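You operate a simulated robot arm through the tools that you are given. There is no shell and no other tool. Be economical: measure what you need, move in short steps, check, and stop when the job is done.

You run a simulated robot arm. Do the job below in one go: nothing can be reset, and whatever is moved stays where it is left.

## Task
Find where the fitted pressure switch trips and set the trip dial to match.
Fine: type on SWITCH, pump till the lamp lights; then open the release, free the collar and stow the switch in the pieces tray.

Only the result counts: the job must be done as asked and must still hold three seconds after the hand-in. Knocking over, shifting, dropping, spilling or breaking anything else fails it.

## Robot
A 7-joint arm with a two-finger parallel gripper, fixed in place. Base frame: the origin is at the foot of the arm, x ahead of it, y to its left, z up. Units: mm, rad, N and s.
Its first joint turns from -2.897 to 2.897 rad. Payload 4.4 kg.
The tool frame sits at the grasp point between the pads (the TCP): z along the fingers, y along the line on which they close. The tips reach 23 mm beyond it. Largest opening 94 mm; finger width 38, thickness 10; the body of the gripper, 54 by 96 mm, starts 39 mm behind the TCP.
Orientation is that of the tool frame in the base frame, as [roll, pitch, yaw] about the fixed x, y, z axes, in that order (R = Rz(yaw) Ry(pitch) Rx(roll)). With the fingers straight down and closing along the base's y, the tool's x points along the base's -x, its y along +y and its z along -z.

## Interface
- The arm moves only by the tool nudge_tool. Its argument "rows" is a list of rows, each an object of numbers (a shift or turn left out is 0, a gripper value left out holds the last): "tx", "ty", "tz": the shift along the tool's x, y, z in mm; "wx", "wy", "wz": the turn, a rotation vector about the tool's x, y, z in rad. In form: [{"tx": .., "ty": .., "tz": .., "wx": .., "wy": .., "wz": ..}, ...]. A call has 1 to 10 rows; each row is the pose to reach, as a shift and turn from the pose commanded when the call began, along the tool's axes at that moment. "fingers" is the opening, from 0 (shut) to 1 (fully open), set as the call begins (left out, the last holds). Rows are played at 5 a second. More than 50 mm and 0.15 rad between two rows, or a gripper value outside its range, and nothing of the call is played. A pose out of reach is approached as far as the arm can. The call stops where the force on the tool passes 90 N (or 10 N more than at its start, if that is more) or the arm is blocked; 0.2 s more then pass. The fingers move at their own pace (about 72 mm/s each) and stop on an object; they squeeze with about 35 N. The grip force told is the motor's: it shows also when the fingers shut on nothing. Time passes only in rows, and 0.2 s behind the last, so rows that repeat a pose let the fingers close. It gives the time, the measured TCP pose, the force on the tool (base axes), the opening and the grip force at its end, in the units of the frame above (readings bear some noise), with the torque about the TCP (base axes, N m) and any sound that the robot's microphone picked up, and new pictures: "pictures" is both (left out), scene, wrist or none.
- Cameras (640 x 400 px; columns grow to the right, rows downward): "scene" is fixed at [401.9, 650.5, 1383]; the picture's right is [-0.83, -0.55, 0.00], its down [-0.27, 0.41, -0.87] and it looks along [0.48, -0.73, -0.49] (base axes); focal length 376 px, centre (320, 200). "wrist" rides on the gripper at [86, 16, -74] in the tool frame; the picture's right is [-0.18, 0.98, 0.00], its down [-0.58, -0.11, -0.81] and it looks along [-0.79, -0.15, 0.59] (tool axes); focal length 243 px, centre (320, 200). There is no depth. A picture from a camera that has moved, and an enlarged one, comes with that camera's place and axes in the base frame and with its lens. The place of the scene camera against the robot may be out by one fixed shift of up to 25 mm in any direction.
- enlarge(camera, box): a new picture of the part [left, top, right, bottom] of that camera's present view, enlarged. The clock stands still meanwhile.
- close_job(): hands the job in; it is judged then, once.

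Go step by step. Nothing tells you positions but the pictures and the camera data: compare them with the known pose of the tool, close in by small moves and look again before you grip or let go. The budget is 120 turns and 200 pictures, counting those below and the enlarged ones. Unless the task says otherwise, let go and move clear before handing in, and close with one line.

The tools are called after "Emit:" as a command line: name --argument value ..., lists and objects as JSON in quotes. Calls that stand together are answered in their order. nudge_tool: Moves the arm, as the interface text tells. Its arguments: {"type":"object","properties":{"rows":{"type":"array"},"fingers":{"type":"number"},"pictures":{"type":"string","enum":["both","scene","wrist","none"]}},"required":["rows"]} The other tools are called the same way: enlarge (camera, box) takes an enlarged picture of a part of a camera's view; close_job () hands the job in.

At the start:

```text
t: 0.0
position: [620.4, 198.6, 1132.4]
tcp_rot: [-3.14, 0.001, 3.141]
ft_force: [0.2, -0.6, 0.3]
ft_torque: [0.01, 0.01, 0.01]
opening: 93.8
finger_force: 0.1
```

scene: 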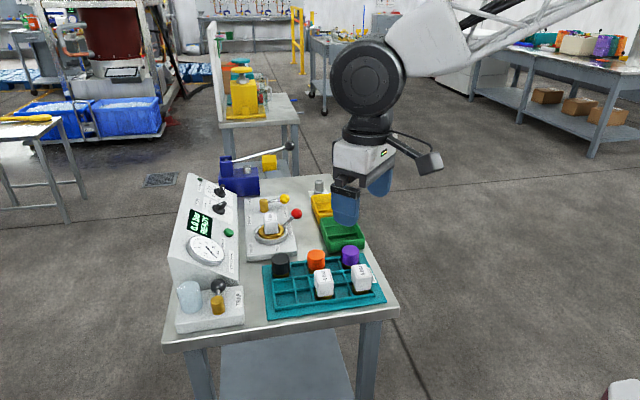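
wrist: 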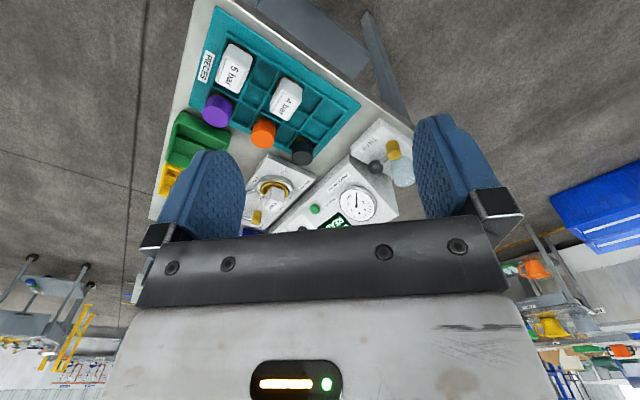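

I see a bench with a pressure calibrator panel, a pump, a collar fixture and a teal pieces tray. I will enlarge the pictures first to identify the parts.

Emit:
enlarge --camera "scene" --box '[160, 130, 320, 230]'

Emit:
enlarge --camera "scene" --box '[160, 220, 320, 340]'

Emit:
enlarge --camera "scene" --box '[240, 170, 400, 330]'

Emit:
enlarge --camera "wrist" --box '[140, 0, 440, 240]'

```text
4.00 times, centred on (240, 180) of scene
camera zoom: at [401.9, 650.5, 1383.0], right [-0.83, -0.55, 0.0], down [-0.27, 0.41, -0.87], along [0.48, -0.73, -0.49], focal length 1504 px, centre (640, 280)
```

zoom: 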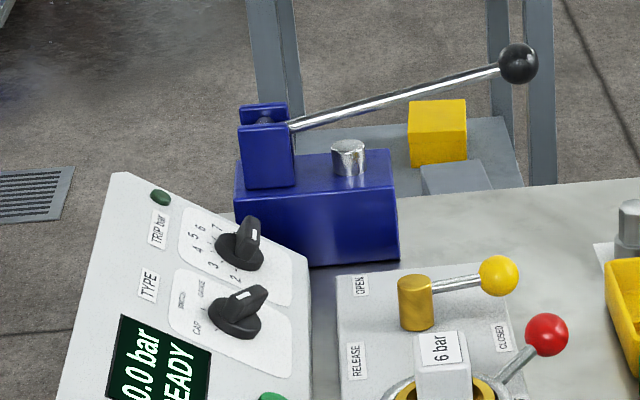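

```text
3.33 times, centred on (240, 280) of scene
camera zoom: at [401.9, 650.5, 1383.0], right [-0.83, -0.55, 0.0], down [-0.27, 0.41, -0.87], along [0.48, -0.73, -0.49], focal length 1253 px, centre (587, -67)
```

zoom: 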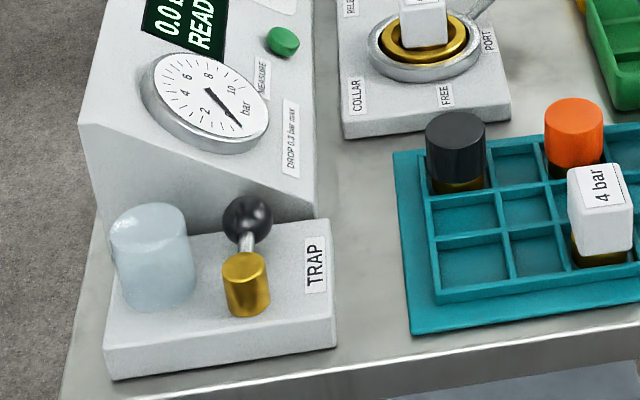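

```text
2.50 times, centred on (320, 250) of scene
camera zoom: at [401.9, 650.5, 1383.0], right [-0.83, -0.55, 0.0], down [-0.27, 0.41, -0.87], along [0.48, -0.73, -0.49], focal length 940 px, centre (320, 75)
```

zoom: 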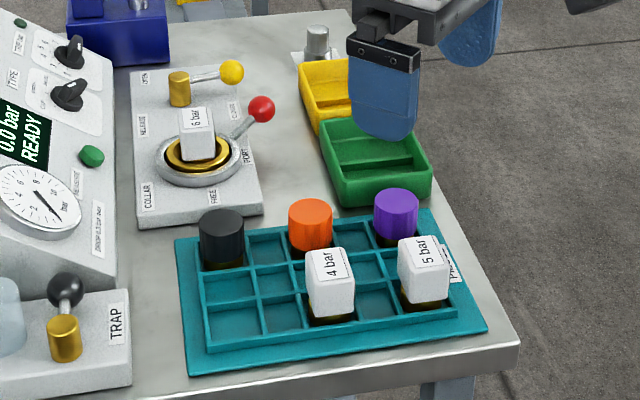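

```text
1.67 times, centred on (290, 120) of wrist
camera zoom: at [535.1, 215.7, 1207.5], right [0.18, 0.98, 0.0], down [0.58, -0.11, 0.81], along [0.79, -0.15, -0.59], focal length 404 px, centre (370, 333)
```

zoom: 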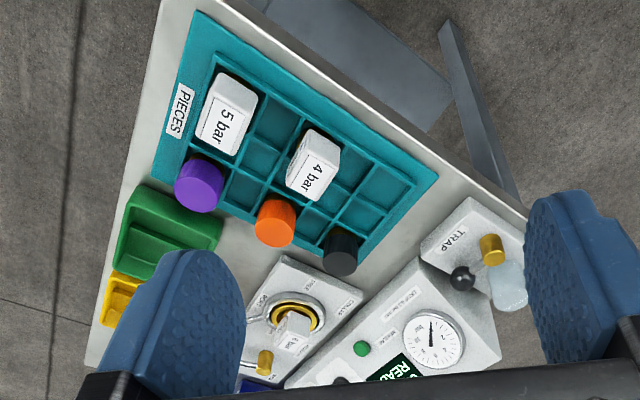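

The bench is turned about 33° to the base, and the panel faces the arm from the far side. I'll turn the camera toward the panel and move a little closer.

Emit:
nudge_tool --rows '[{"tx": -28, "ty": -28, "tz": 6, "wz": -0.11}, {"tx": -56, "ty": -56, "tz": 12, "wz": -0.22}, {"tx": -84, "ty": -84, "tz": 18, "wz": -0.33}, {"tx": -112, "ty": -112, "tz": 24, "wz": -0.44}, {"tx": -140, "ty": -140, "tz": 30, "wz": -0.55}]' --fingers 0 --pictures "wrist"

```text
t: 1.2
position: [762.4, 58.5, 1103.6]
tcp_rot: [-3.141, 0.0, -2.589]
ft_force: [-0.4, 0.1, 0.6]
ft_torque: [0.02, 0.01, 0.01]
opening: 0.0
finger_force: 34.9
camera wrist: at [679.0, 27.4, 1178.5], right [-0.36, 0.93, 0.0], down [0.55, 0.21, 0.81], along [0.75, 0.29, -0.59], focal length 243 px, centre (320, 200)
```

wrist: 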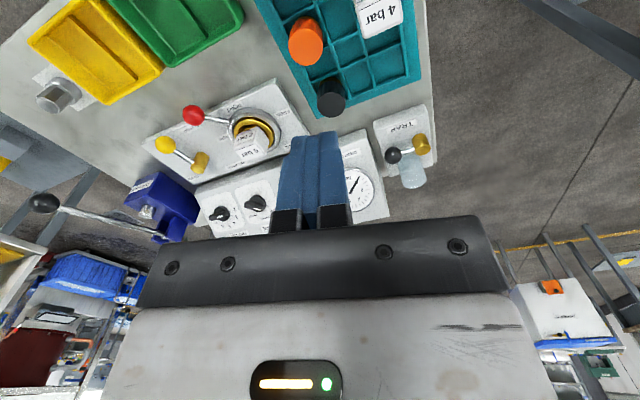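

The collar is near (989, 15, 811), and the panel knobs are near (1194, -14, 874). I'll enlarge the panel as seen from here before moving.

Emit:
enlarge --camera "wrist" --box '[120, 80, 300, 250]'

Emit:
enlarge --camera "scene" --box '[180, 170, 250, 240]'

```text
2.35 times, centred on (210, 165) of wrist
camera zoom: at [679.0, 27.4, 1178.5], right [-0.36, 0.93, 0.0], down [0.55, 0.21, 0.81], along [0.75, 0.29, -0.59], focal length 571 px, centre (579, 282)
```

zoom: 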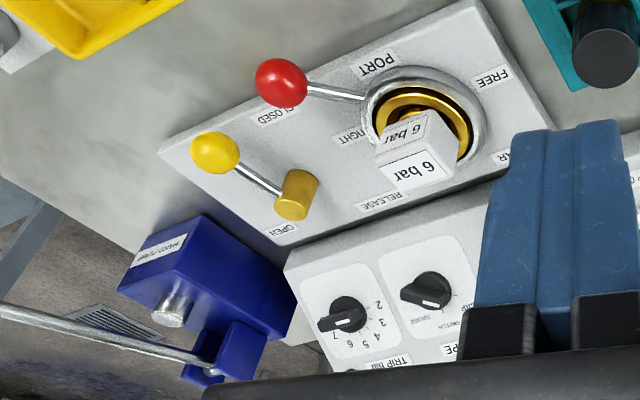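

```text
5.71 times, centred on (215, 205) of scene
camera zoom: at [401.9, 650.5, 1383.0], right [-0.83, -0.55, 0.0], down [-0.27, 0.41, -0.87], along [0.48, -0.73, -0.49], focal length 2148 px, centre (920, 171)
```

zoom: 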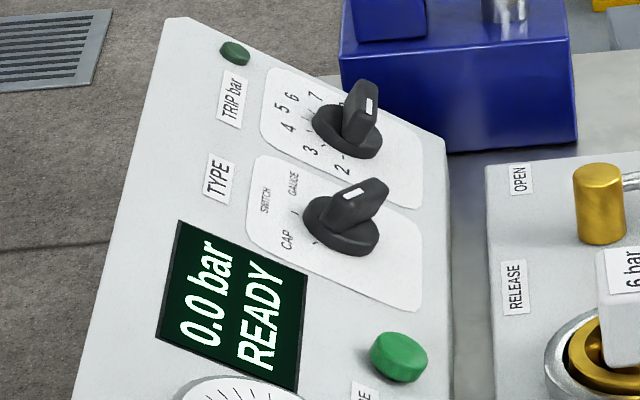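

The knobs look readable from closer up. I'll move the camera to about 480 mm from them, keeping them clear of the fingers in view.

Emit:
nudge_tool --rows '[{"tx": -26, "ty": -24}, {"tx": -52, "ty": -48}, {"tx": -78, "ty": -72}, {"tx": -103, "ty": -96}]' --pictures "wrist"

Emit:
enlarge --camera "wrist" --box '[120, 100, 300, 230]'

```text
t: 2.2
position: [899.0, 30.4, 1103.6]
tcp_rot: [-3.141, 0.001, -2.591]
ft_force: [-0.1, -0.5, -0.3]
ft_torque: [-0.01, 0.01, -0.01]
opening: 0.0
finger_force: 35.1
camera wrist: at [816.4, -0.2, 1178.1], right [-0.36, 0.93, 0.0], down [0.55, 0.21, 0.81], along [0.75, 0.29, -0.59], focal length 243 px, centre (320, 200)
```

wrist: 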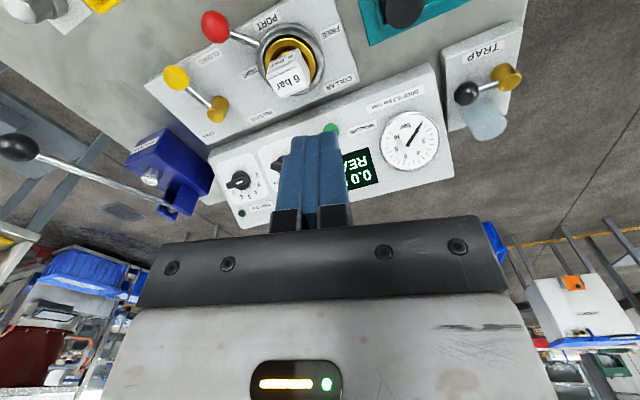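

```text
3.08 times, centred on (210, 165) of wrist
camera zoom: at [816.4, -0.2, 1178.1], right [-0.36, 0.93, 0.0], down [0.55, 0.21, 0.81], along [0.75, 0.29, -0.59], focal length 746 px, centre (658, 308)
```

zoom: 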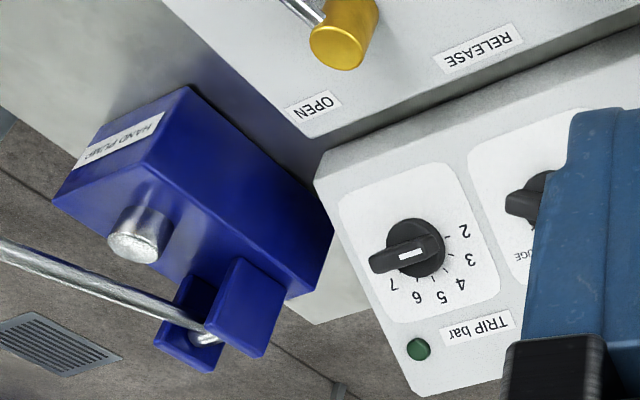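

The bench is turned about 45°, and the panel face slopes about 40° from horizontal. I'll swing the tool yaw so the fingers close along the face's slope, then check how far the arm reaches.

Emit:
nudge_tool --rows '[{"wz": 0.148}, {"wz": 0.297}, {"wz": 0.445}, {"wz": 0.594}, {"wz": 0.742}, {"wz": 0.891}, {"wz": 1.039}, {"wz": 1.188}, {"wz": 1.336}]' --pictures "wrist"

```text
t: 4.2
position: [900.4, 31.0, 1103.8]
tcp_rot: [3.141, 0.001, 2.355]
ft_force: [-0.3, -0.9, 0.2]
ft_torque: [0.02, 0.01, 0.02]
opening: 0.0
finger_force: 34.7
camera wrist: at [849.9, 104.5, 1177.3], right [0.83, 0.56, 0.0], down [0.33, -0.49, 0.81], along [0.45, -0.67, -0.59], focal length 243 px, centre (320, 200)
```

wrist: 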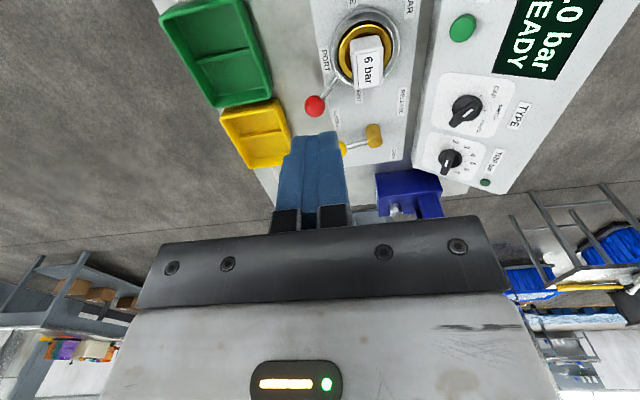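

The panel is in clear view now, so I'll enlarge it.

Emit:
enlarge --camera "wrist" --box '[400, 60, 560, 200]'

```text
2.86 times, centred on (480, 130) of wrist
camera zoom: at [849.9, 104.5, 1177.3], right [0.83, 0.56, 0.0], down [0.33, -0.49, 0.81], along [0.45, -0.67, -0.59], focal length 693 px, centre (-137, 400)
```

zoom: 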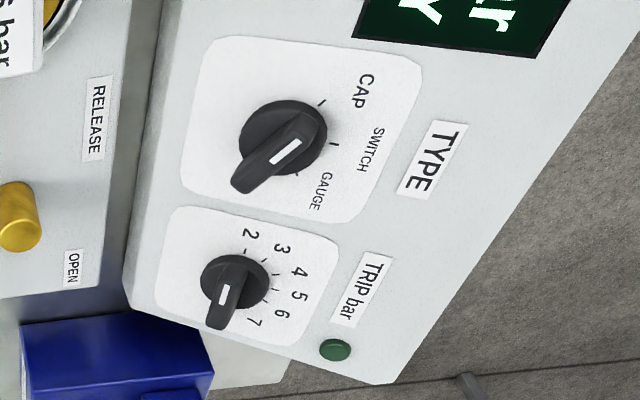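

I need the pointer direction, so I'll zoom tightly on both knobs from both cameras.

Emit:
enlarge --camera "wrist" --box '[435, 85, 495, 180]'

Emit:
enlarge --camera "scene" --box '[205, 178, 235, 216]'

```text
4.21 times, centred on (465, 132) of wrist
camera zoom: at [849.9, 104.5, 1177.3], right [0.83, 0.56, 0.0], down [0.33, -0.49, 0.81], along [0.45, -0.67, -0.59], focal length 1022 px, centre (-290, 484)
```

zoom: 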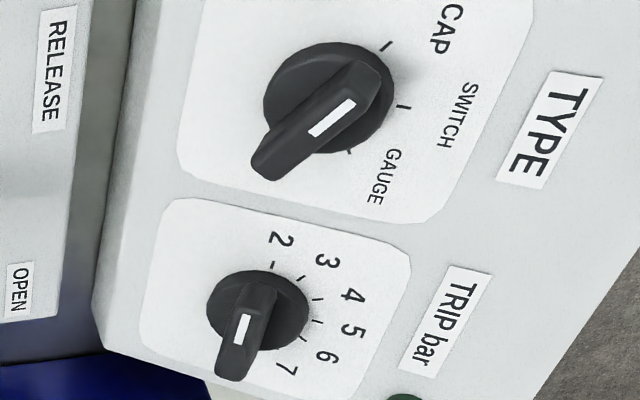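

```text
10.53 times, centred on (220, 197) of scene
camera zoom: at [401.9, 650.5, 1383.0], right [-0.83, -0.55, 0.0], down [-0.27, 0.41, -0.87], along [0.48, -0.73, -0.49], focal length 3957 px, centre (1373, 232)
```

zoom: 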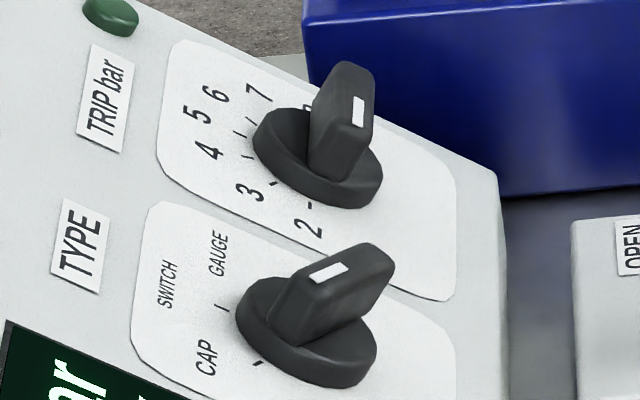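

The TYPE knob points at CAP, near (1140, 50, 868), and the TRIP dial points near 2 at about (1195, -14, 876). I'll tilt the tool to face the panel and hover about 150 mm off TYPE.

Emit:
nudge_tool --rows '[{"tx": -26, "ty": 14, "tz": 20, "wx": -0.115}, {"tx": -52, "ty": 29, "tz": 40, "wx": -0.23}, {"tx": -78, "ty": 43, "tz": 60, "wx": -0.345}, {"tx": -104, "ty": 58, "tz": 80, "wx": -0.46}, {"tx": -130, "ty": 72, "tz": 100, "wx": -0.575}, {"tx": -156, "ty": 87, "tz": 121, "wx": -0.69}]'

```text
t: 5.6
position: [1071.4, -17.9, 984.2]
tcp_rot: [2.449, 0.004, 2.357]
ft_force: [0.1, 0.3, 1.4]
ft_torque: [-0.02, 0.03, 0.02]
opening: 0.1
finger_force: 35.0
camera wrist: at [985.6, 19.7, 1050.3], right [0.66, 0.41, 0.63], down [-0.01, -0.83, 0.55], along [0.75, -0.38, -0.55], focal length 243 px, centre (320, 200)
```

scene: 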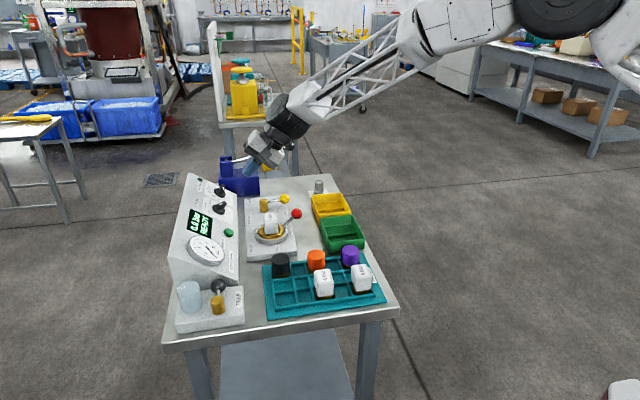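
wrist: 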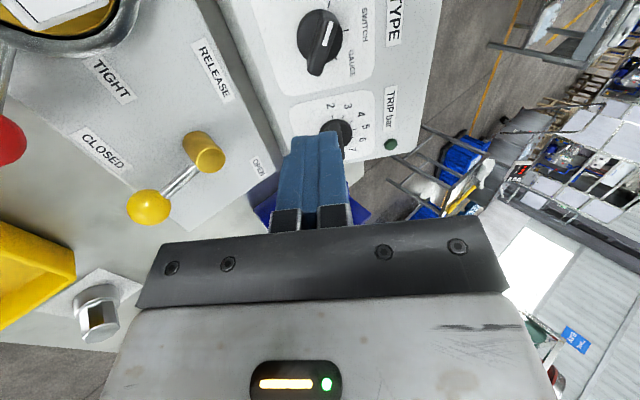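

The reach is fine and the estimates agree. I'll now roll the fingers to straddle the TYPE bar and move in to about 110 mm.

Emit:
nudge_tool --rows '[{"tz": 6, "wz": 0.131}, {"tz": 13, "wz": 0.262}, {"tz": 20, "wz": 0.393}, {"tz": 27, "wz": 0.524}, {"tz": 34, "wz": 0.655}, {"tz": 40, "wz": 0.785}]' --fingers 0.5

Emit:
enlarge --camera "wrist" --box '[190, 40, 450, 220]'

```text
t: 7.0
position: [1089.8, -1.3, 950.9]
tcp_rot: [2.614, -0.466, 1.699]
ft_force: [0.7, -0.7, -0.1]
ft_torque: [0.02, -0.01, 0.0]
opening: 46.9
finger_force: 0.2
camera wrist: at [1060.6, 42.3, 1053.9], right [0.89, -0.28, 0.36], down [-0.39, -0.86, 0.31], along [0.22, -0.42, -0.88], focal length 243 px, centre (320, 200)
```

scene: 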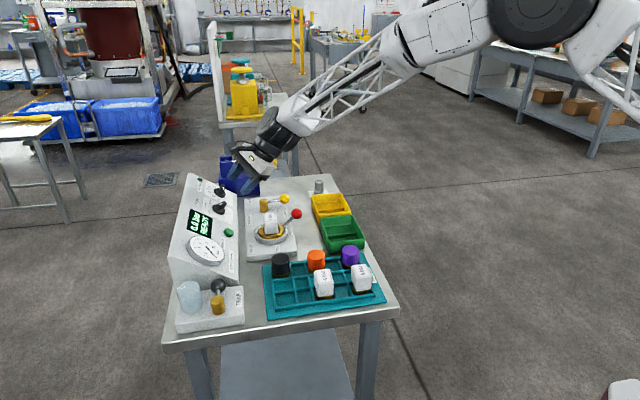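
wrist: 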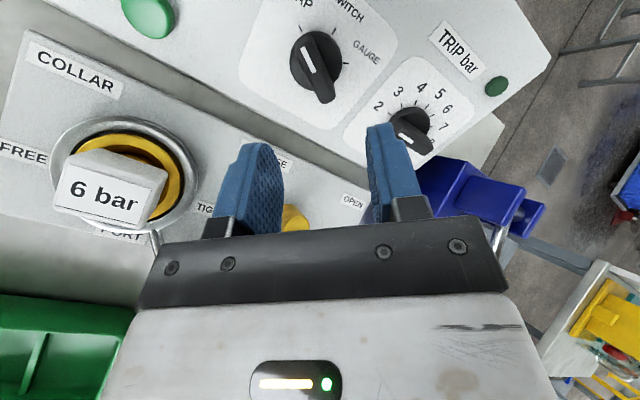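

```text
2.22 times, centred on (320, 130) of wrist
camera zoom: at [1060.6, 42.3, 1053.9], right [0.89, -0.28, 0.36], down [-0.39, -0.86, 0.31], along [0.22, -0.42, -0.88], focal length 539 px, centre (320, 356)
```

zoom: 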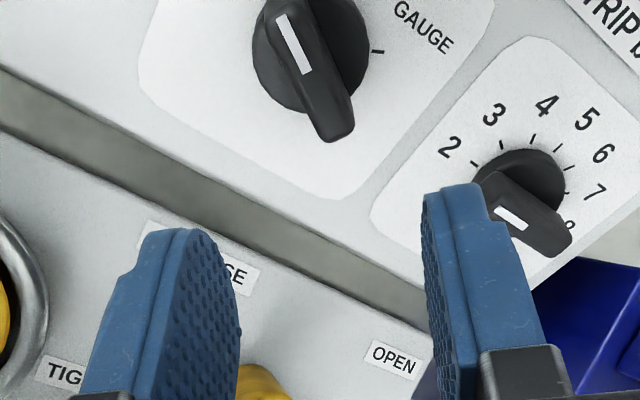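

The knob lies almost on the approach axis. I'll shift about 7 mm along the bar and advance 55 mm, then look again.

Emit:
nudge_tool --rows '[{"tx": 4, "ty": -1, "tz": 20}, {"tx": 7, "ty": -2, "tz": 40}, {"tx": 7, "ty": -2, "tz": 55}, {"tx": 7, "ty": -2, "tz": 55}]' --pictures "wrist"

Emit:
enlarge --camera "scene" --box '[180, 140, 300, 230]'

```text
t: 8.0
position: [1112.1, 32.5, 909.5]
tcp_rot: [2.612, -0.466, 1.701]
ft_force: [-0.2, -0.4, 0.1]
ft_torque: [0.0, 0.0, 0.02]
opening: 47.1
finger_force: 0.0
camera wrist: at [1082.7, 74.5, 1013.9], right [0.89, -0.28, 0.36], down [-0.39, -0.87, 0.31], along [0.23, -0.42, -0.88], focal length 243 px, centre (320, 200)
```

wrist: 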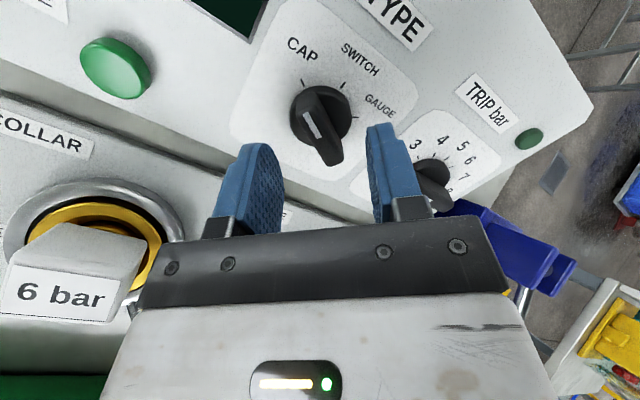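

```text
4.44 times, centred on (240, 185) of scene
camera zoom: at [401.9, 650.5, 1383.0], right [-0.83, -0.55, 0.0], down [-0.27, 0.41, -0.87], along [0.48, -0.73, -0.49], focal length 1671 px, centre (676, 267)
```

zoom: 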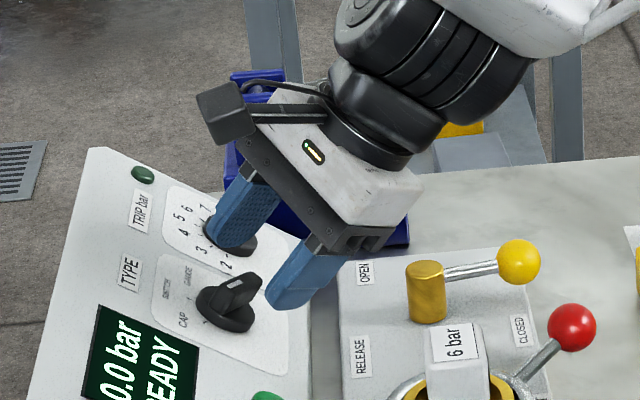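

The fingers are centred and the knob disc is about 55 mm ahead of the TCP. I'll trim the roll by about -0.22 rad to match the bar, advance 27 mm and close.

Emit:
nudge_tool --rows '[{"tz": 8, "wz": -0.11}, {"tz": 16, "wz": -0.22}, {"tz": 22, "wz": -0.22}, {"tz": 27, "wz": -0.22}]' --pictures "wrist"

Emit:
enlarge --camera "wrist" --box '[190, 60, 450, 220]'

```text
t: 9.0
position: [1125.1, 44.6, 889.7]
tcp_rot: [2.532, -0.347, 1.902]
ft_force: [-0.3, 0.0, -0.3]
ft_torque: [0.0, -0.01, -0.02]
opening: 47.1
finger_force: 0.1
camera wrist: at [1078.5, 89.4, 985.0], right [0.88, -0.08, 0.47], down [-0.28, -0.89, 0.37], along [0.38, -0.45, -0.81], focal length 243 px, centre (320, 200)
```

wrist: 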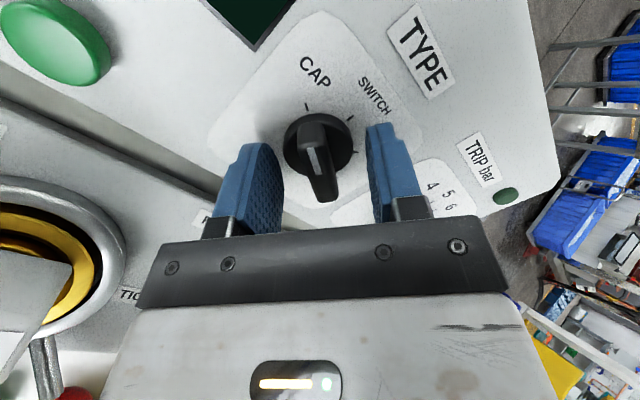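

```text
2.46 times, centred on (320, 140) of wrist
camera zoom: at [1078.5, 89.4, 985.0], right [0.88, -0.08, 0.47], down [-0.28, -0.89, 0.37], along [0.38, -0.45, -0.81], focal length 597 px, centre (320, 348)
```

zoom: 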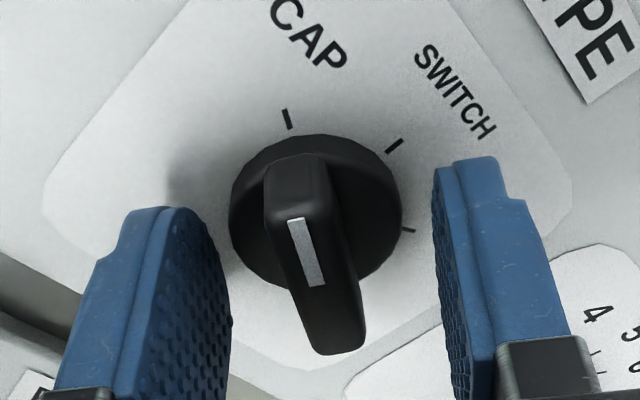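

The fingers straddle the bar, and the ticks are about 60° apart. I'll close on it now.

Emit:
nudge_tool --rows '[{"tz": 2}, {"tz": 2}, {"tz": 2}]' --fingers 0 --pictures "wrist"

```text
t: 9.8
position: [1124.6, 43.4, 888.3]
tcp_rot: [2.534, -0.347, 1.9]
ft_force: [-60.8, -16.5, 12.4]
ft_torque: [-0.19, 1.42, 0.58]
opening: 37.8
finger_force: 45.5
camera wrist: at [1078.3, 89.5, 983.8], right [0.88, -0.08, 0.46], down [-0.28, -0.89, 0.37], along [0.38, -0.45, -0.81], focal length 243 px, centre (320, 200)
```

wrist: 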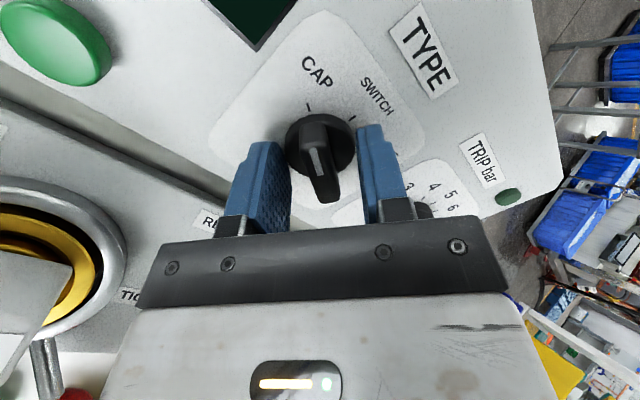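

The left finger touched the disc rim because the tips are too deep. I'll open, back off 10 mm, shift 2 mm toward the left finger and re-close on the bar.

Emit:
nudge_tool --rows '[{"tz": -2}, {"tz": -10, "ty": -1}, {"tz": -10, "ty": -1}]' --fingers 0.5 --pictures "none"

Emit:
nudge_tool --rows '[{"tz": 0}, {"tz": 0}, {"tz": 0}]' --fingers 0 --pictures "wrist"

```text
t: 10.6
position: [1118.2, 41.3, 896.0]
tcp_rot: [2.534, -0.347, 1.9]
ft_force: [-0.7, 0.7, 0.0]
ft_torque: [-0.01, 0.01, 0.0]
opening: 47.0
finger_force: 0.0
```

```text
t: 11.4
position: [1119.5, 40.6, 897.7]
tcp_rot: [2.532, -0.347, 1.901]
ft_force: [42.2, 4.4, 7.3]
ft_torque: [-0.09, -0.22, -0.1]
opening: 13.6
finger_force: 44.8
camera wrist: at [1073.3, 85.7, 993.0], right [0.88, -0.08, 0.47], down [-0.28, -0.89, 0.36], along [0.39, -0.45, -0.8], focal length 243 px, centre (320, 200)
```

wrist: 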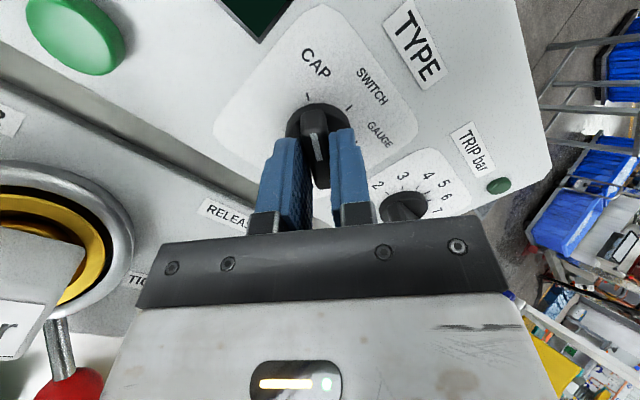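

The bar is gripped at 13.6 mm but the side load is 40 N. I'll re-centre a little toward +y, then rotate 60° clockwise.

Emit:
nudge_tool --rows '[{"ty": 1.5}, {"ty": 1.5}]' --pictures "none"

```text
t: 12.0
position: [1120.1, 41.1, 897.3]
tcp_rot: [2.532, -0.348, 1.904]
ft_force: [-19.6, 4.5, 28.0]
ft_torque: [-0.41, 0.42, 0.05]
opening: 13.3
finger_force: 44.9
```

Emit:
nudge_tool --rows '[{"wz": 0.13}, {"wz": 0.26}, {"wz": 0.39}, {"wz": 0.52}, {"wz": 0.65}, {"wz": 0.78}, {"wz": 0.91}, {"wz": 1.04}]' --pictures "wrist"

Emit:
enlarge --camera "wrist" --box '[190, 0, 450, 200]'

```text
t: 13.8
position: [1120.4, 39.3, 897.5]
tcp_rot: [-3.111, -0.688, 0.74]
ft_force: [13.6, 8.2, 15.3]
ft_torque: [-0.11, -0.22, -0.11]
opening: 13.2
finger_force: 45.2
camera wrist: at [1147.6, 39.7, 1009.3], right [0.57, -0.81, -0.14], down [-0.77, -0.59, 0.25], along [-0.29, -0.04, -0.96], focal length 243 px, centre (320, 200)
```

wrist: 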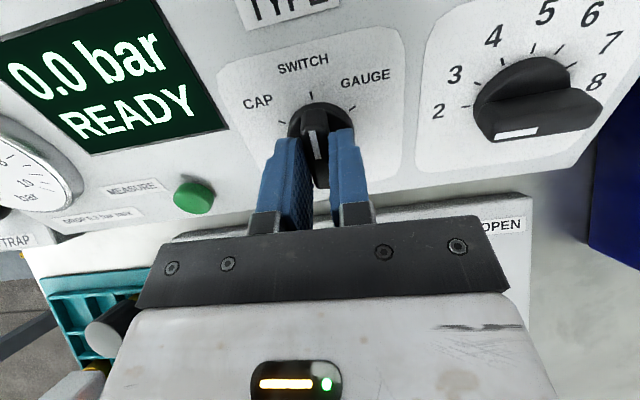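

```text
2.00 times, centred on (320, 100) of wrist
camera zoom: at [1147.6, 39.7, 1009.3], right [0.57, -0.81, -0.14], down [-0.77, -0.59, 0.25], along [-0.29, -0.04, -0.96], focal length 485 px, centre (320, 400)
```

zoom: 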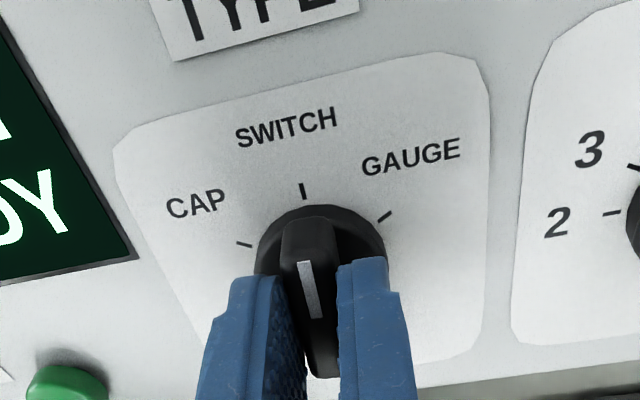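

TYPE is on SWITCH. I'll open and back straight out.

Emit:
nudge_tool --rows '[{"tz": 0}, {"tz": 0}, {"tz": -20}, {"tz": -50}, {"tz": -85}]' --fingers 0.4 --pictures "wrist"

Emit:
enlarge --camera "scene" --box '[160, 130, 320, 230]'

```text
t: 15.0
position: [1082.0, 1.8, 963.9]
tcp_rot: [-3.112, -0.688, 0.741]
ft_force: [0.7, -0.2, 0.0]
ft_torque: [0.02, -0.03, -0.01]
opening: 37.6
finger_force: 0.2
camera wrist: at [1109.2, 2.5, 1075.9], right [0.57, -0.81, -0.14], down [-0.77, -0.59, 0.26], along [-0.29, -0.04, -0.96], focal length 243 px, centre (320, 200)
```

wrist: 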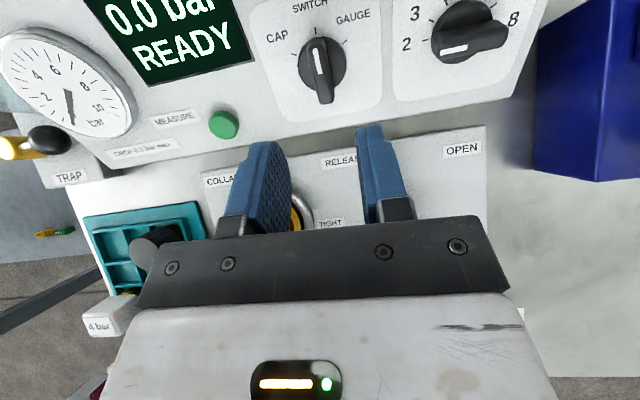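

```text
4.00 times, centred on (240, 180) of scene
camera zoom: at [401.9, 650.5, 1383.0], right [-0.83, -0.55, 0.0], down [-0.27, 0.41, -0.87], along [0.48, -0.73, -0.49], focal length 1504 px, centre (640, 280)
```

zoom: 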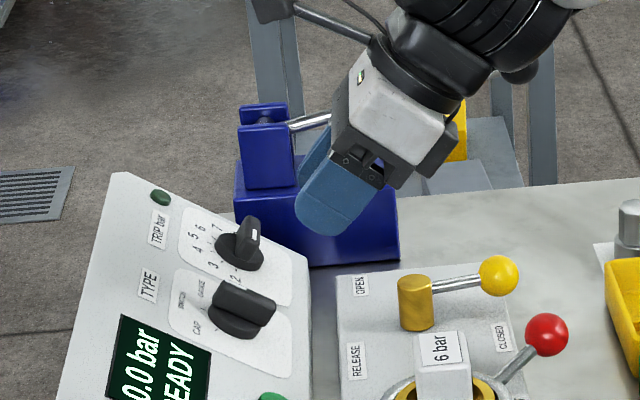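

TYPE shows SWITCH and the hand is clear of the panel. Next is the pump lever, with its ball near (1121, -262, 950). I'll move to a hover on the operator's side of it.

Emit:
nudge_tool --rows '[{"tx": -15.6, "ty": 28, "tz": -25.5}, {"tx": -31, "ty": 56, "tz": -51}, {"tx": -47, "ty": 84, "tz": -76}, {"tx": -62, "ty": 112, "tz": -102}, {"tx": -78, "ty": 140, "tz": -127}, {"tx": -94, "ty": 168, "tz": -153}, {"tx": -109, "ty": 196, "tz": -178}, {"tx": -125, "ty": 224.6, "tz": -204}]' --pictures "both"

```text
t: 16.8
position: [1074.1, -320.2, 1034.3]
tcp_rot: [-3.114, -0.69, 0.741]
ft_force: [-0.7, -0.6, 0.0]
ft_torque: [-0.01, 0.01, 0.02]
opening: 37.8
finger_force: 0.1
camera wrist: at [1100.5, -320.9, 1146.7], right [0.57, -0.81, -0.14], down [-0.77, -0.59, 0.25], along [-0.29, -0.04, -0.96], focal length 243 px, centre (320, 200)
```

scene: 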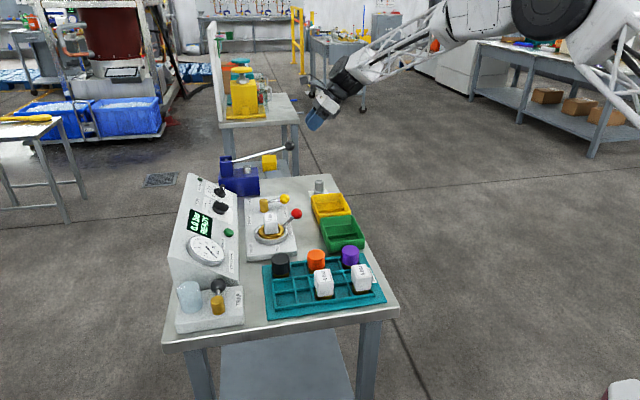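
wrist: 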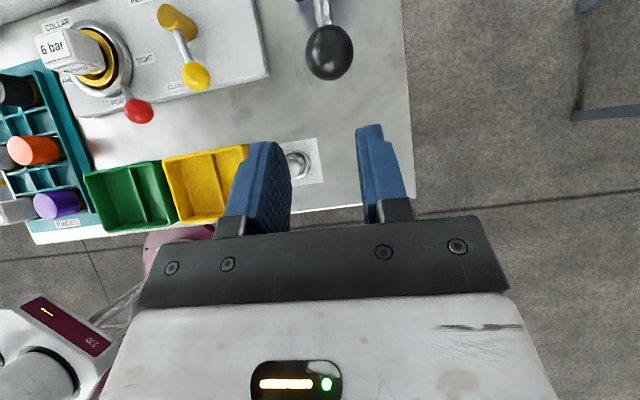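

The ball triangulates to about (1135, -270, 953), 34 mm across. I'll open wider and approach partway.

Emit:
nudge_tool --rows '[{"tx": 5, "ty": 2, "tz": 20}, {"tx": 9, "ty": 4, "tz": 40}, {"tx": 9, "ty": 4, "tz": 65}, {"tx": 9, "ty": 4, "tz": 65}]' --fingers 0.68 --pictures "wrist"

```text
t: 17.8
position: [1112.2, -290.3, 991.0]
tcp_rot: [-3.112, -0.69, 0.742]
ft_force: [0.5, 0.1, -0.1]
ft_torque: [0.01, -0.01, -0.01]
opening: 63.8
finger_force: 0.1
camera wrist: at [1138.2, -289.8, 1102.3], right [0.57, -0.81, -0.14], down [-0.77, -0.59, 0.25], along [-0.29, -0.04, -0.96], focal length 243 px, centre (320, 200)
```

wrist: 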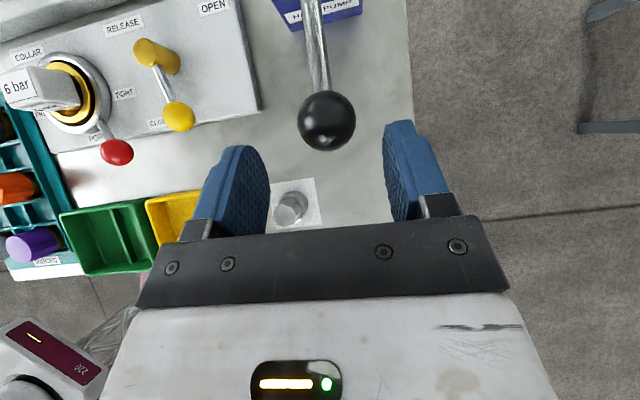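

The alignment is good. I'll advance onto the ball and then grip it.

Emit:
nudge_tool --rows '[{"ty": 4, "tz": 16}, {"ty": 4, "tz": 32}, {"ty": 4, "tz": 48}, {"ty": 4, "tz": 48}]' --pictures "wrist"

Emit:
nudge_tool --rows '[{"tz": 0}, {"tz": 0}, {"tz": 0}]' --fingers 0 --pictures "wrist"

```text
t: 18.8
position: [1136.6, -267.4, 953.7]
tcp_rot: [-3.113, -0.688, 0.742]
ft_force: [0.3, 0.4, -0.2]
ft_torque: [0.04, -0.03, 0.02]
opening: 63.8
finger_force: 0.0
camera wrist: at [1163.9, -267.8, 1065.7], right [0.57, -0.81, -0.14], down [-0.77, -0.59, 0.25], along [-0.29, -0.04, -0.96], focal length 243 px, centre (320, 200)
```

wrist: 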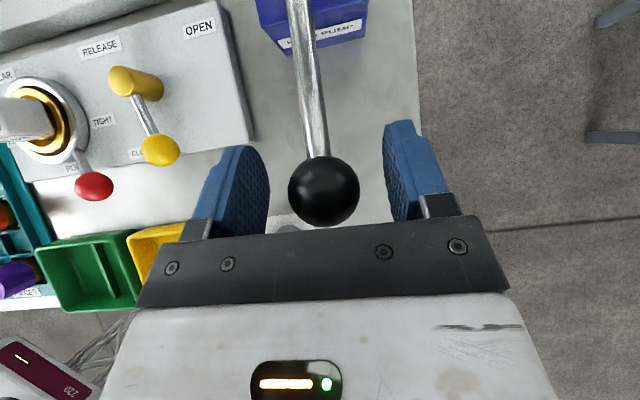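

```text
t: 19.6
position: [1137.2, -269.3, 954.6]
tcp_rot: [-3.115, -0.69, 0.741]
ft_force: [44.0, -17.9, -5.9]
ft_torque: [0.04, -0.12, 0.23]
opening: 34.2
finger_force: 44.9
camera wrist: at [1164.5, -268.6, 1065.7], right [0.57, -0.81, -0.14], down [-0.77, -0.59, 0.25], along [-0.29, -0.04, -0.96], focal length 243 px, centre (320, 200)
```

wrist: 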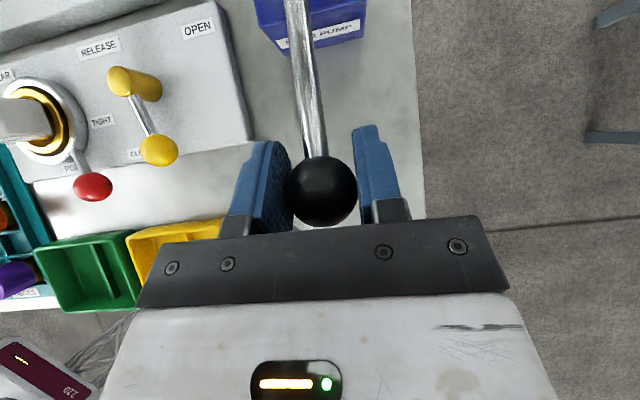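

The ball is held at 34 mm. I'll centre it slightly and press it down 30 mm, watching force and display.

Emit:
nudge_tool --rows '[{"ty": 1.3}, {"ty": 1.3, "tx": -6.4, "tz": 7.7}, {"ty": 1.3, "tx": -12.7, "tz": 15.4}, {"ty": 1.3, "tx": -19, "tz": 23.2}]' --pictures "scene"

Emit:
enlarge --camera "scene" --box '[170, 130, 330, 250]'

```text
t: 20.6
position: [1136.3, -271.2, 923.6]
tcp_rot: [-3.113, -0.69, 0.741]
ft_force: [6.0, -53.5, 6.9]
ft_torque: [0.28, -0.29, 0.03]
opening: 34.3
finger_force: 45.7
```

scene: 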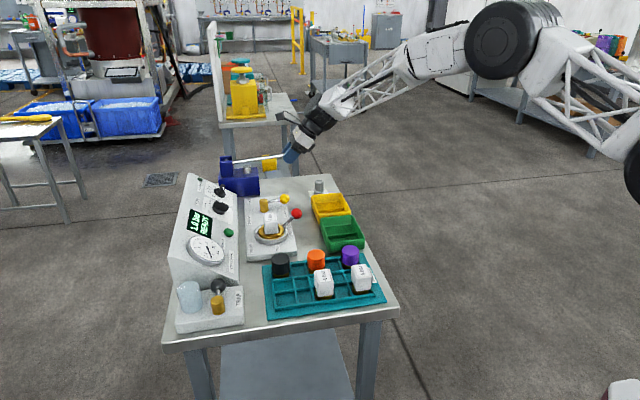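

```text
3.33 times, centred on (250, 190) of scene
camera zoom: at [401.9, 650.5, 1383.0], right [-0.83, -0.55, 0.0], down [-0.27, 0.41, -0.87], along [0.48, -0.73, -0.49], focal length 1253 px, centre (553, 233)
```

zoom: 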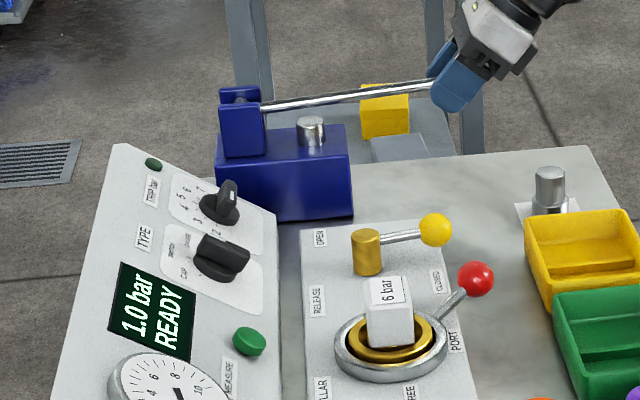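

Pressure is 1.0 bar after 31 mm, so the release is shut and the stroke is proportional. I'll keep pressing while easing the side load.

Emit:
nudge_tool --rows '[{"ty": 1.5, "tx": -8.6, "tz": 5.8}, {"ty": 1.5, "tx": -15, "tz": 13.5}, {"ty": 1.5, "tx": -21.4, "tz": 21.2}]' --pictures "scene"

Emit:
enlarge --camera "scene" --box '[170, 130, 330, 250]'

```text
t: 21.4
position: [1136.8, -270.0, 894.2]
tcp_rot: [-3.115, -0.692, 0.743]
ft_force: [60.0, -30.5, 9.5]
ft_torque: [0.42, -0.53, 0.6]
opening: 34.1
finger_force: 44.9
```

scene: 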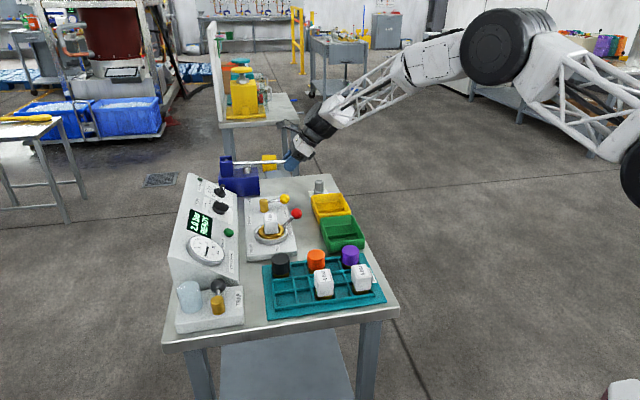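

```text
3.33 times, centred on (250, 190) of scene
camera zoom: at [401.9, 650.5, 1383.0], right [-0.83, -0.55, 0.0], down [-0.27, 0.41, -0.87], along [0.48, -0.73, -0.49], focal length 1253 px, centre (553, 233)
```

zoom: 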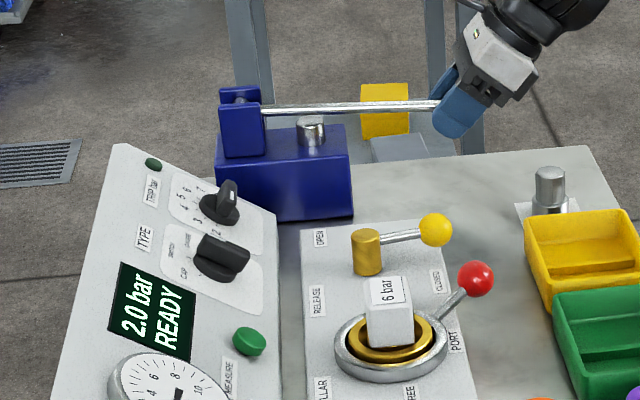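

2.0 bar with the lever about level. I'll continue down with a slight sideways correction.

Emit:
nudge_tool --rows '[{"ty": -1, "tx": 0, "tz": 0}, {"ty": -1, "tx": -6.4, "tz": 7.7}, {"ty": -1, "tx": -12, "tz": 16}]' --pictures "scene"

Emit:
enlarge --camera "scene" --box '[170, 130, 330, 250]'

```text
t: 21.8
position: [1135.9, -270.5, 897.0]
tcp_rot: [-3.122, -0.691, 0.747]
ft_force: [14.9, -6.5, 1.8]
ft_torque: [-0.51, 0.34, 0.08]
opening: 34.3
finger_force: 45.0
stopped in row 1: the force on the tool passed its limit at 97 N (the readings are from after the stop); the commanded pose is now the measured one
```

scene: 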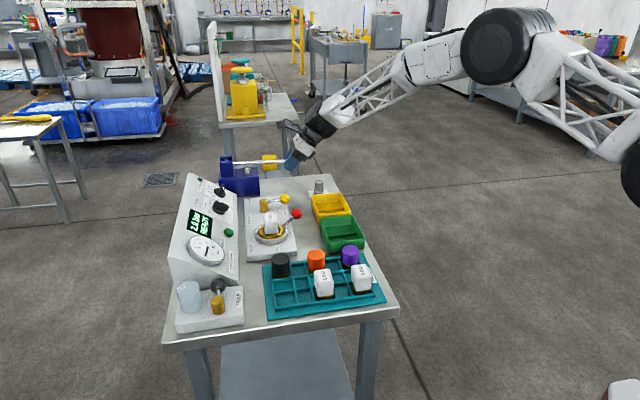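

```text
3.33 times, centred on (250, 190) of scene
camera zoom: at [401.9, 650.5, 1383.0], right [-0.83, -0.55, 0.0], down [-0.27, 0.41, -0.87], along [0.48, -0.73, -0.49], focal length 1253 px, centre (553, 233)
```

zoom: 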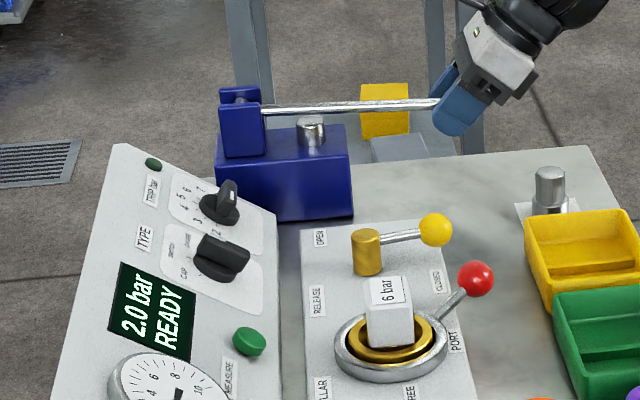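

The load is relaxed and pressure holds at 2.0. I'll try a small pure-down move.

Emit:
nudge_tool --rows '[{"tx": -3.2, "tz": 3.9}, {"tx": -6.4, "tz": 7.7}, {"tx": -9.6, "tz": 11.6}]' --pictures "scene"

Emit:
enlarge --camera "scene" --box '[170, 130, 330, 250]'

```text
t: 22.6
position: [1136.5, -270.9, 883.5]
tcp_rot: [-3.12, -0.693, 0.748]
ft_force: [20.5, 3.1, 25.4]
ft_torque: [0.18, -0.12, 0.12]
opening: 34.0
finger_force: 45.0
```

scene: 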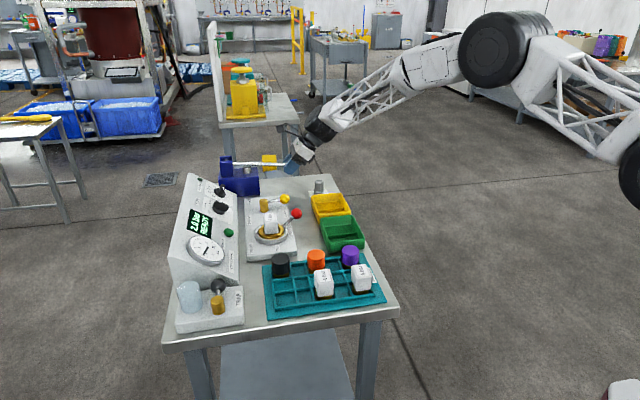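

```text
3.33 times, centred on (250, 190) of scene
camera zoom: at [401.9, 650.5, 1383.0], right [-0.83, -0.55, 0.0], down [-0.27, 0.41, -0.87], along [0.48, -0.73, -0.49], focal length 1253 px, centre (553, 233)
```

zoom: 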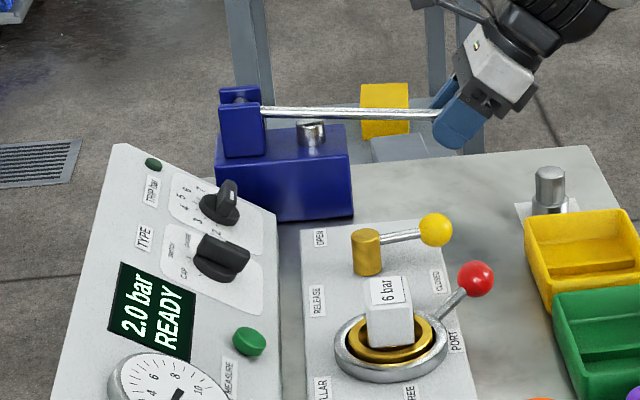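

The lever moved but the display still reads 2.0. I'll press a little further to see whether it is the end of the stroke.

Emit:
nudge_tool --rows '[{"tx": -3.2, "tz": 3.9}, {"tx": -6.4, "tz": 7.7}, {"tx": -9.6, "tz": 11.6}, {"tx": -12.7, "tz": 15.4}]' --pictures "none"

Emit:
enlarge --camera "scene" --box '[170, 130, 330, 250]'

```text
t: 23.6
position: [1134.0, -272.5, 863.0]
tcp_rot: [-3.118, -0.69, 0.744]
ft_force: [24.9, -22.2, 40.8]
ft_torque: [0.08, 0.66, 0.11]
opening: 34.6
finger_force: 45.6
```

```text
3.33 times, centred on (250, 190) of scene
camera zoom: at [401.9, 650.5, 1383.0], right [-0.83, -0.55, 0.0], down [-0.27, 0.41, -0.87], along [0.48, -0.73, -0.49], focal length 1253 px, centre (553, 233)
```

zoom: 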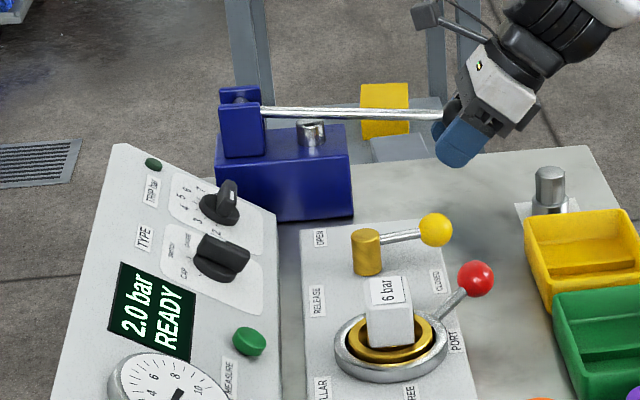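

That is the end of the stroke, about 2.0 bar per stroke, and the ball slid a little in the fingers. I'll lift the lever back to the top.

Emit:
nudge_tool --rows '[{"tx": 9.5, "tz": -11.6}, {"tx": 19, "tz": -23.2}, {"tx": 28.6, "tz": -34.7}, {"tx": 38, "tz": -46.3}, {"tx": 47.6, "tz": -57.9}, {"tx": 54, "tz": -65.6}]' --pictures "both"

Emit:
enlarge --camera "scene" --box '[170, 130, 330, 250]'

```text
t: 24.8
position: [1135.3, -270.4, 931.8]
tcp_rot: [-3.123, -0.691, 0.745]
ft_force: [35.4, -9.4, -4.3]
ft_torque: [0.32, 0.62, 0.11]
opening: 34.3
finger_force: 45.1
stopped in row 5: the force on the tool passed its limit at 97 N (the readings are from after the stop); the commanded pose is now the measured one
camera wrist: at [1161.6, -270.1, 1043.1], right [0.57, -0.81, -0.13], down [-0.77, -0.58, 0.25], along [-0.28, -0.04, -0.96], focal length 243 px, centre (320, 200)
```

scene: 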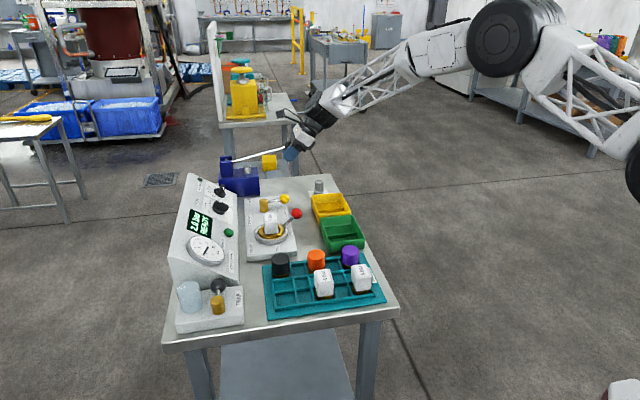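
wrist: 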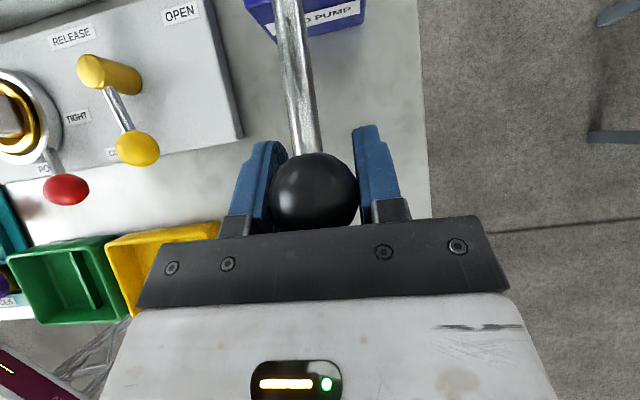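

```text
3.33 times, centred on (250, 190) of scene
camera zoom: at [401.9, 650.5, 1383.0], right [-0.83, -0.55, 0.0], down [-0.27, 0.41, -0.87], along [0.48, -0.73, -0.49], focal length 1253 px, centre (553, 233)
```

zoom: 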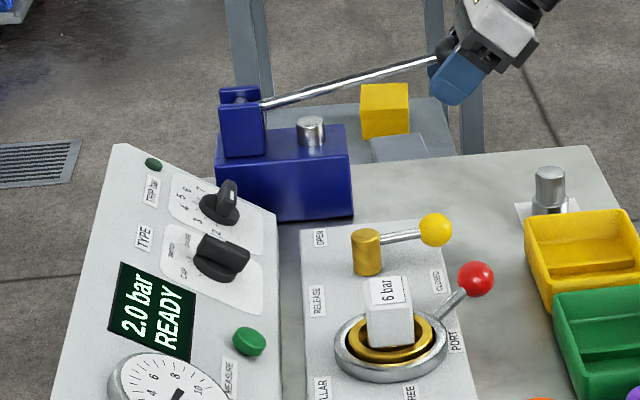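

The lever is back at the top stop and pressure holds at 2.0 bar. On the second stroke I'll use smaller steps to see how the reading responds.

Emit:
nudge_tool --rows '[{"tx": -4.8, "tz": 5.8}, {"tx": -9.5, "tz": 11.6}]' --pictures "none"

Emit:
enlarge --camera "scene" --box '[170, 150, 290, 250]'

```text
t: 25.4
position: [1134.3, -272.0, 915.6]
tcp_rot: [-3.122, -0.69, 0.744]
ft_force: [-12.0, -19.7, 9.4]
ft_torque: [1.03, -0.85, -0.07]
opening: 34.0
finger_force: 45.4
```

```text
4.00 times, centred on (230, 200) of scene
camera zoom: at [401.9, 650.5, 1383.0], right [-0.83, -0.55, 0.0], down [-0.27, 0.41, -0.87], along [0.48, -0.73, -0.49], focal length 1504 px, centre (680, 200)
```

zoom: 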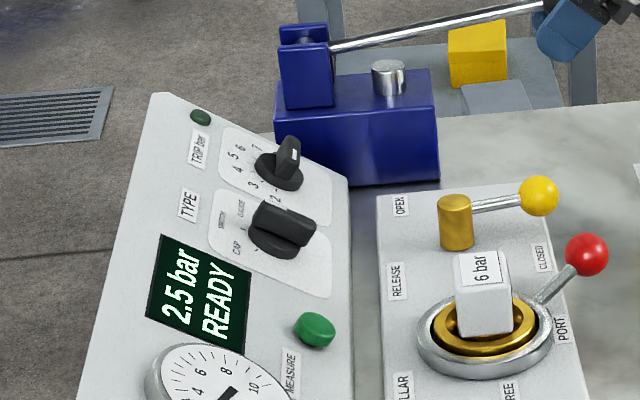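

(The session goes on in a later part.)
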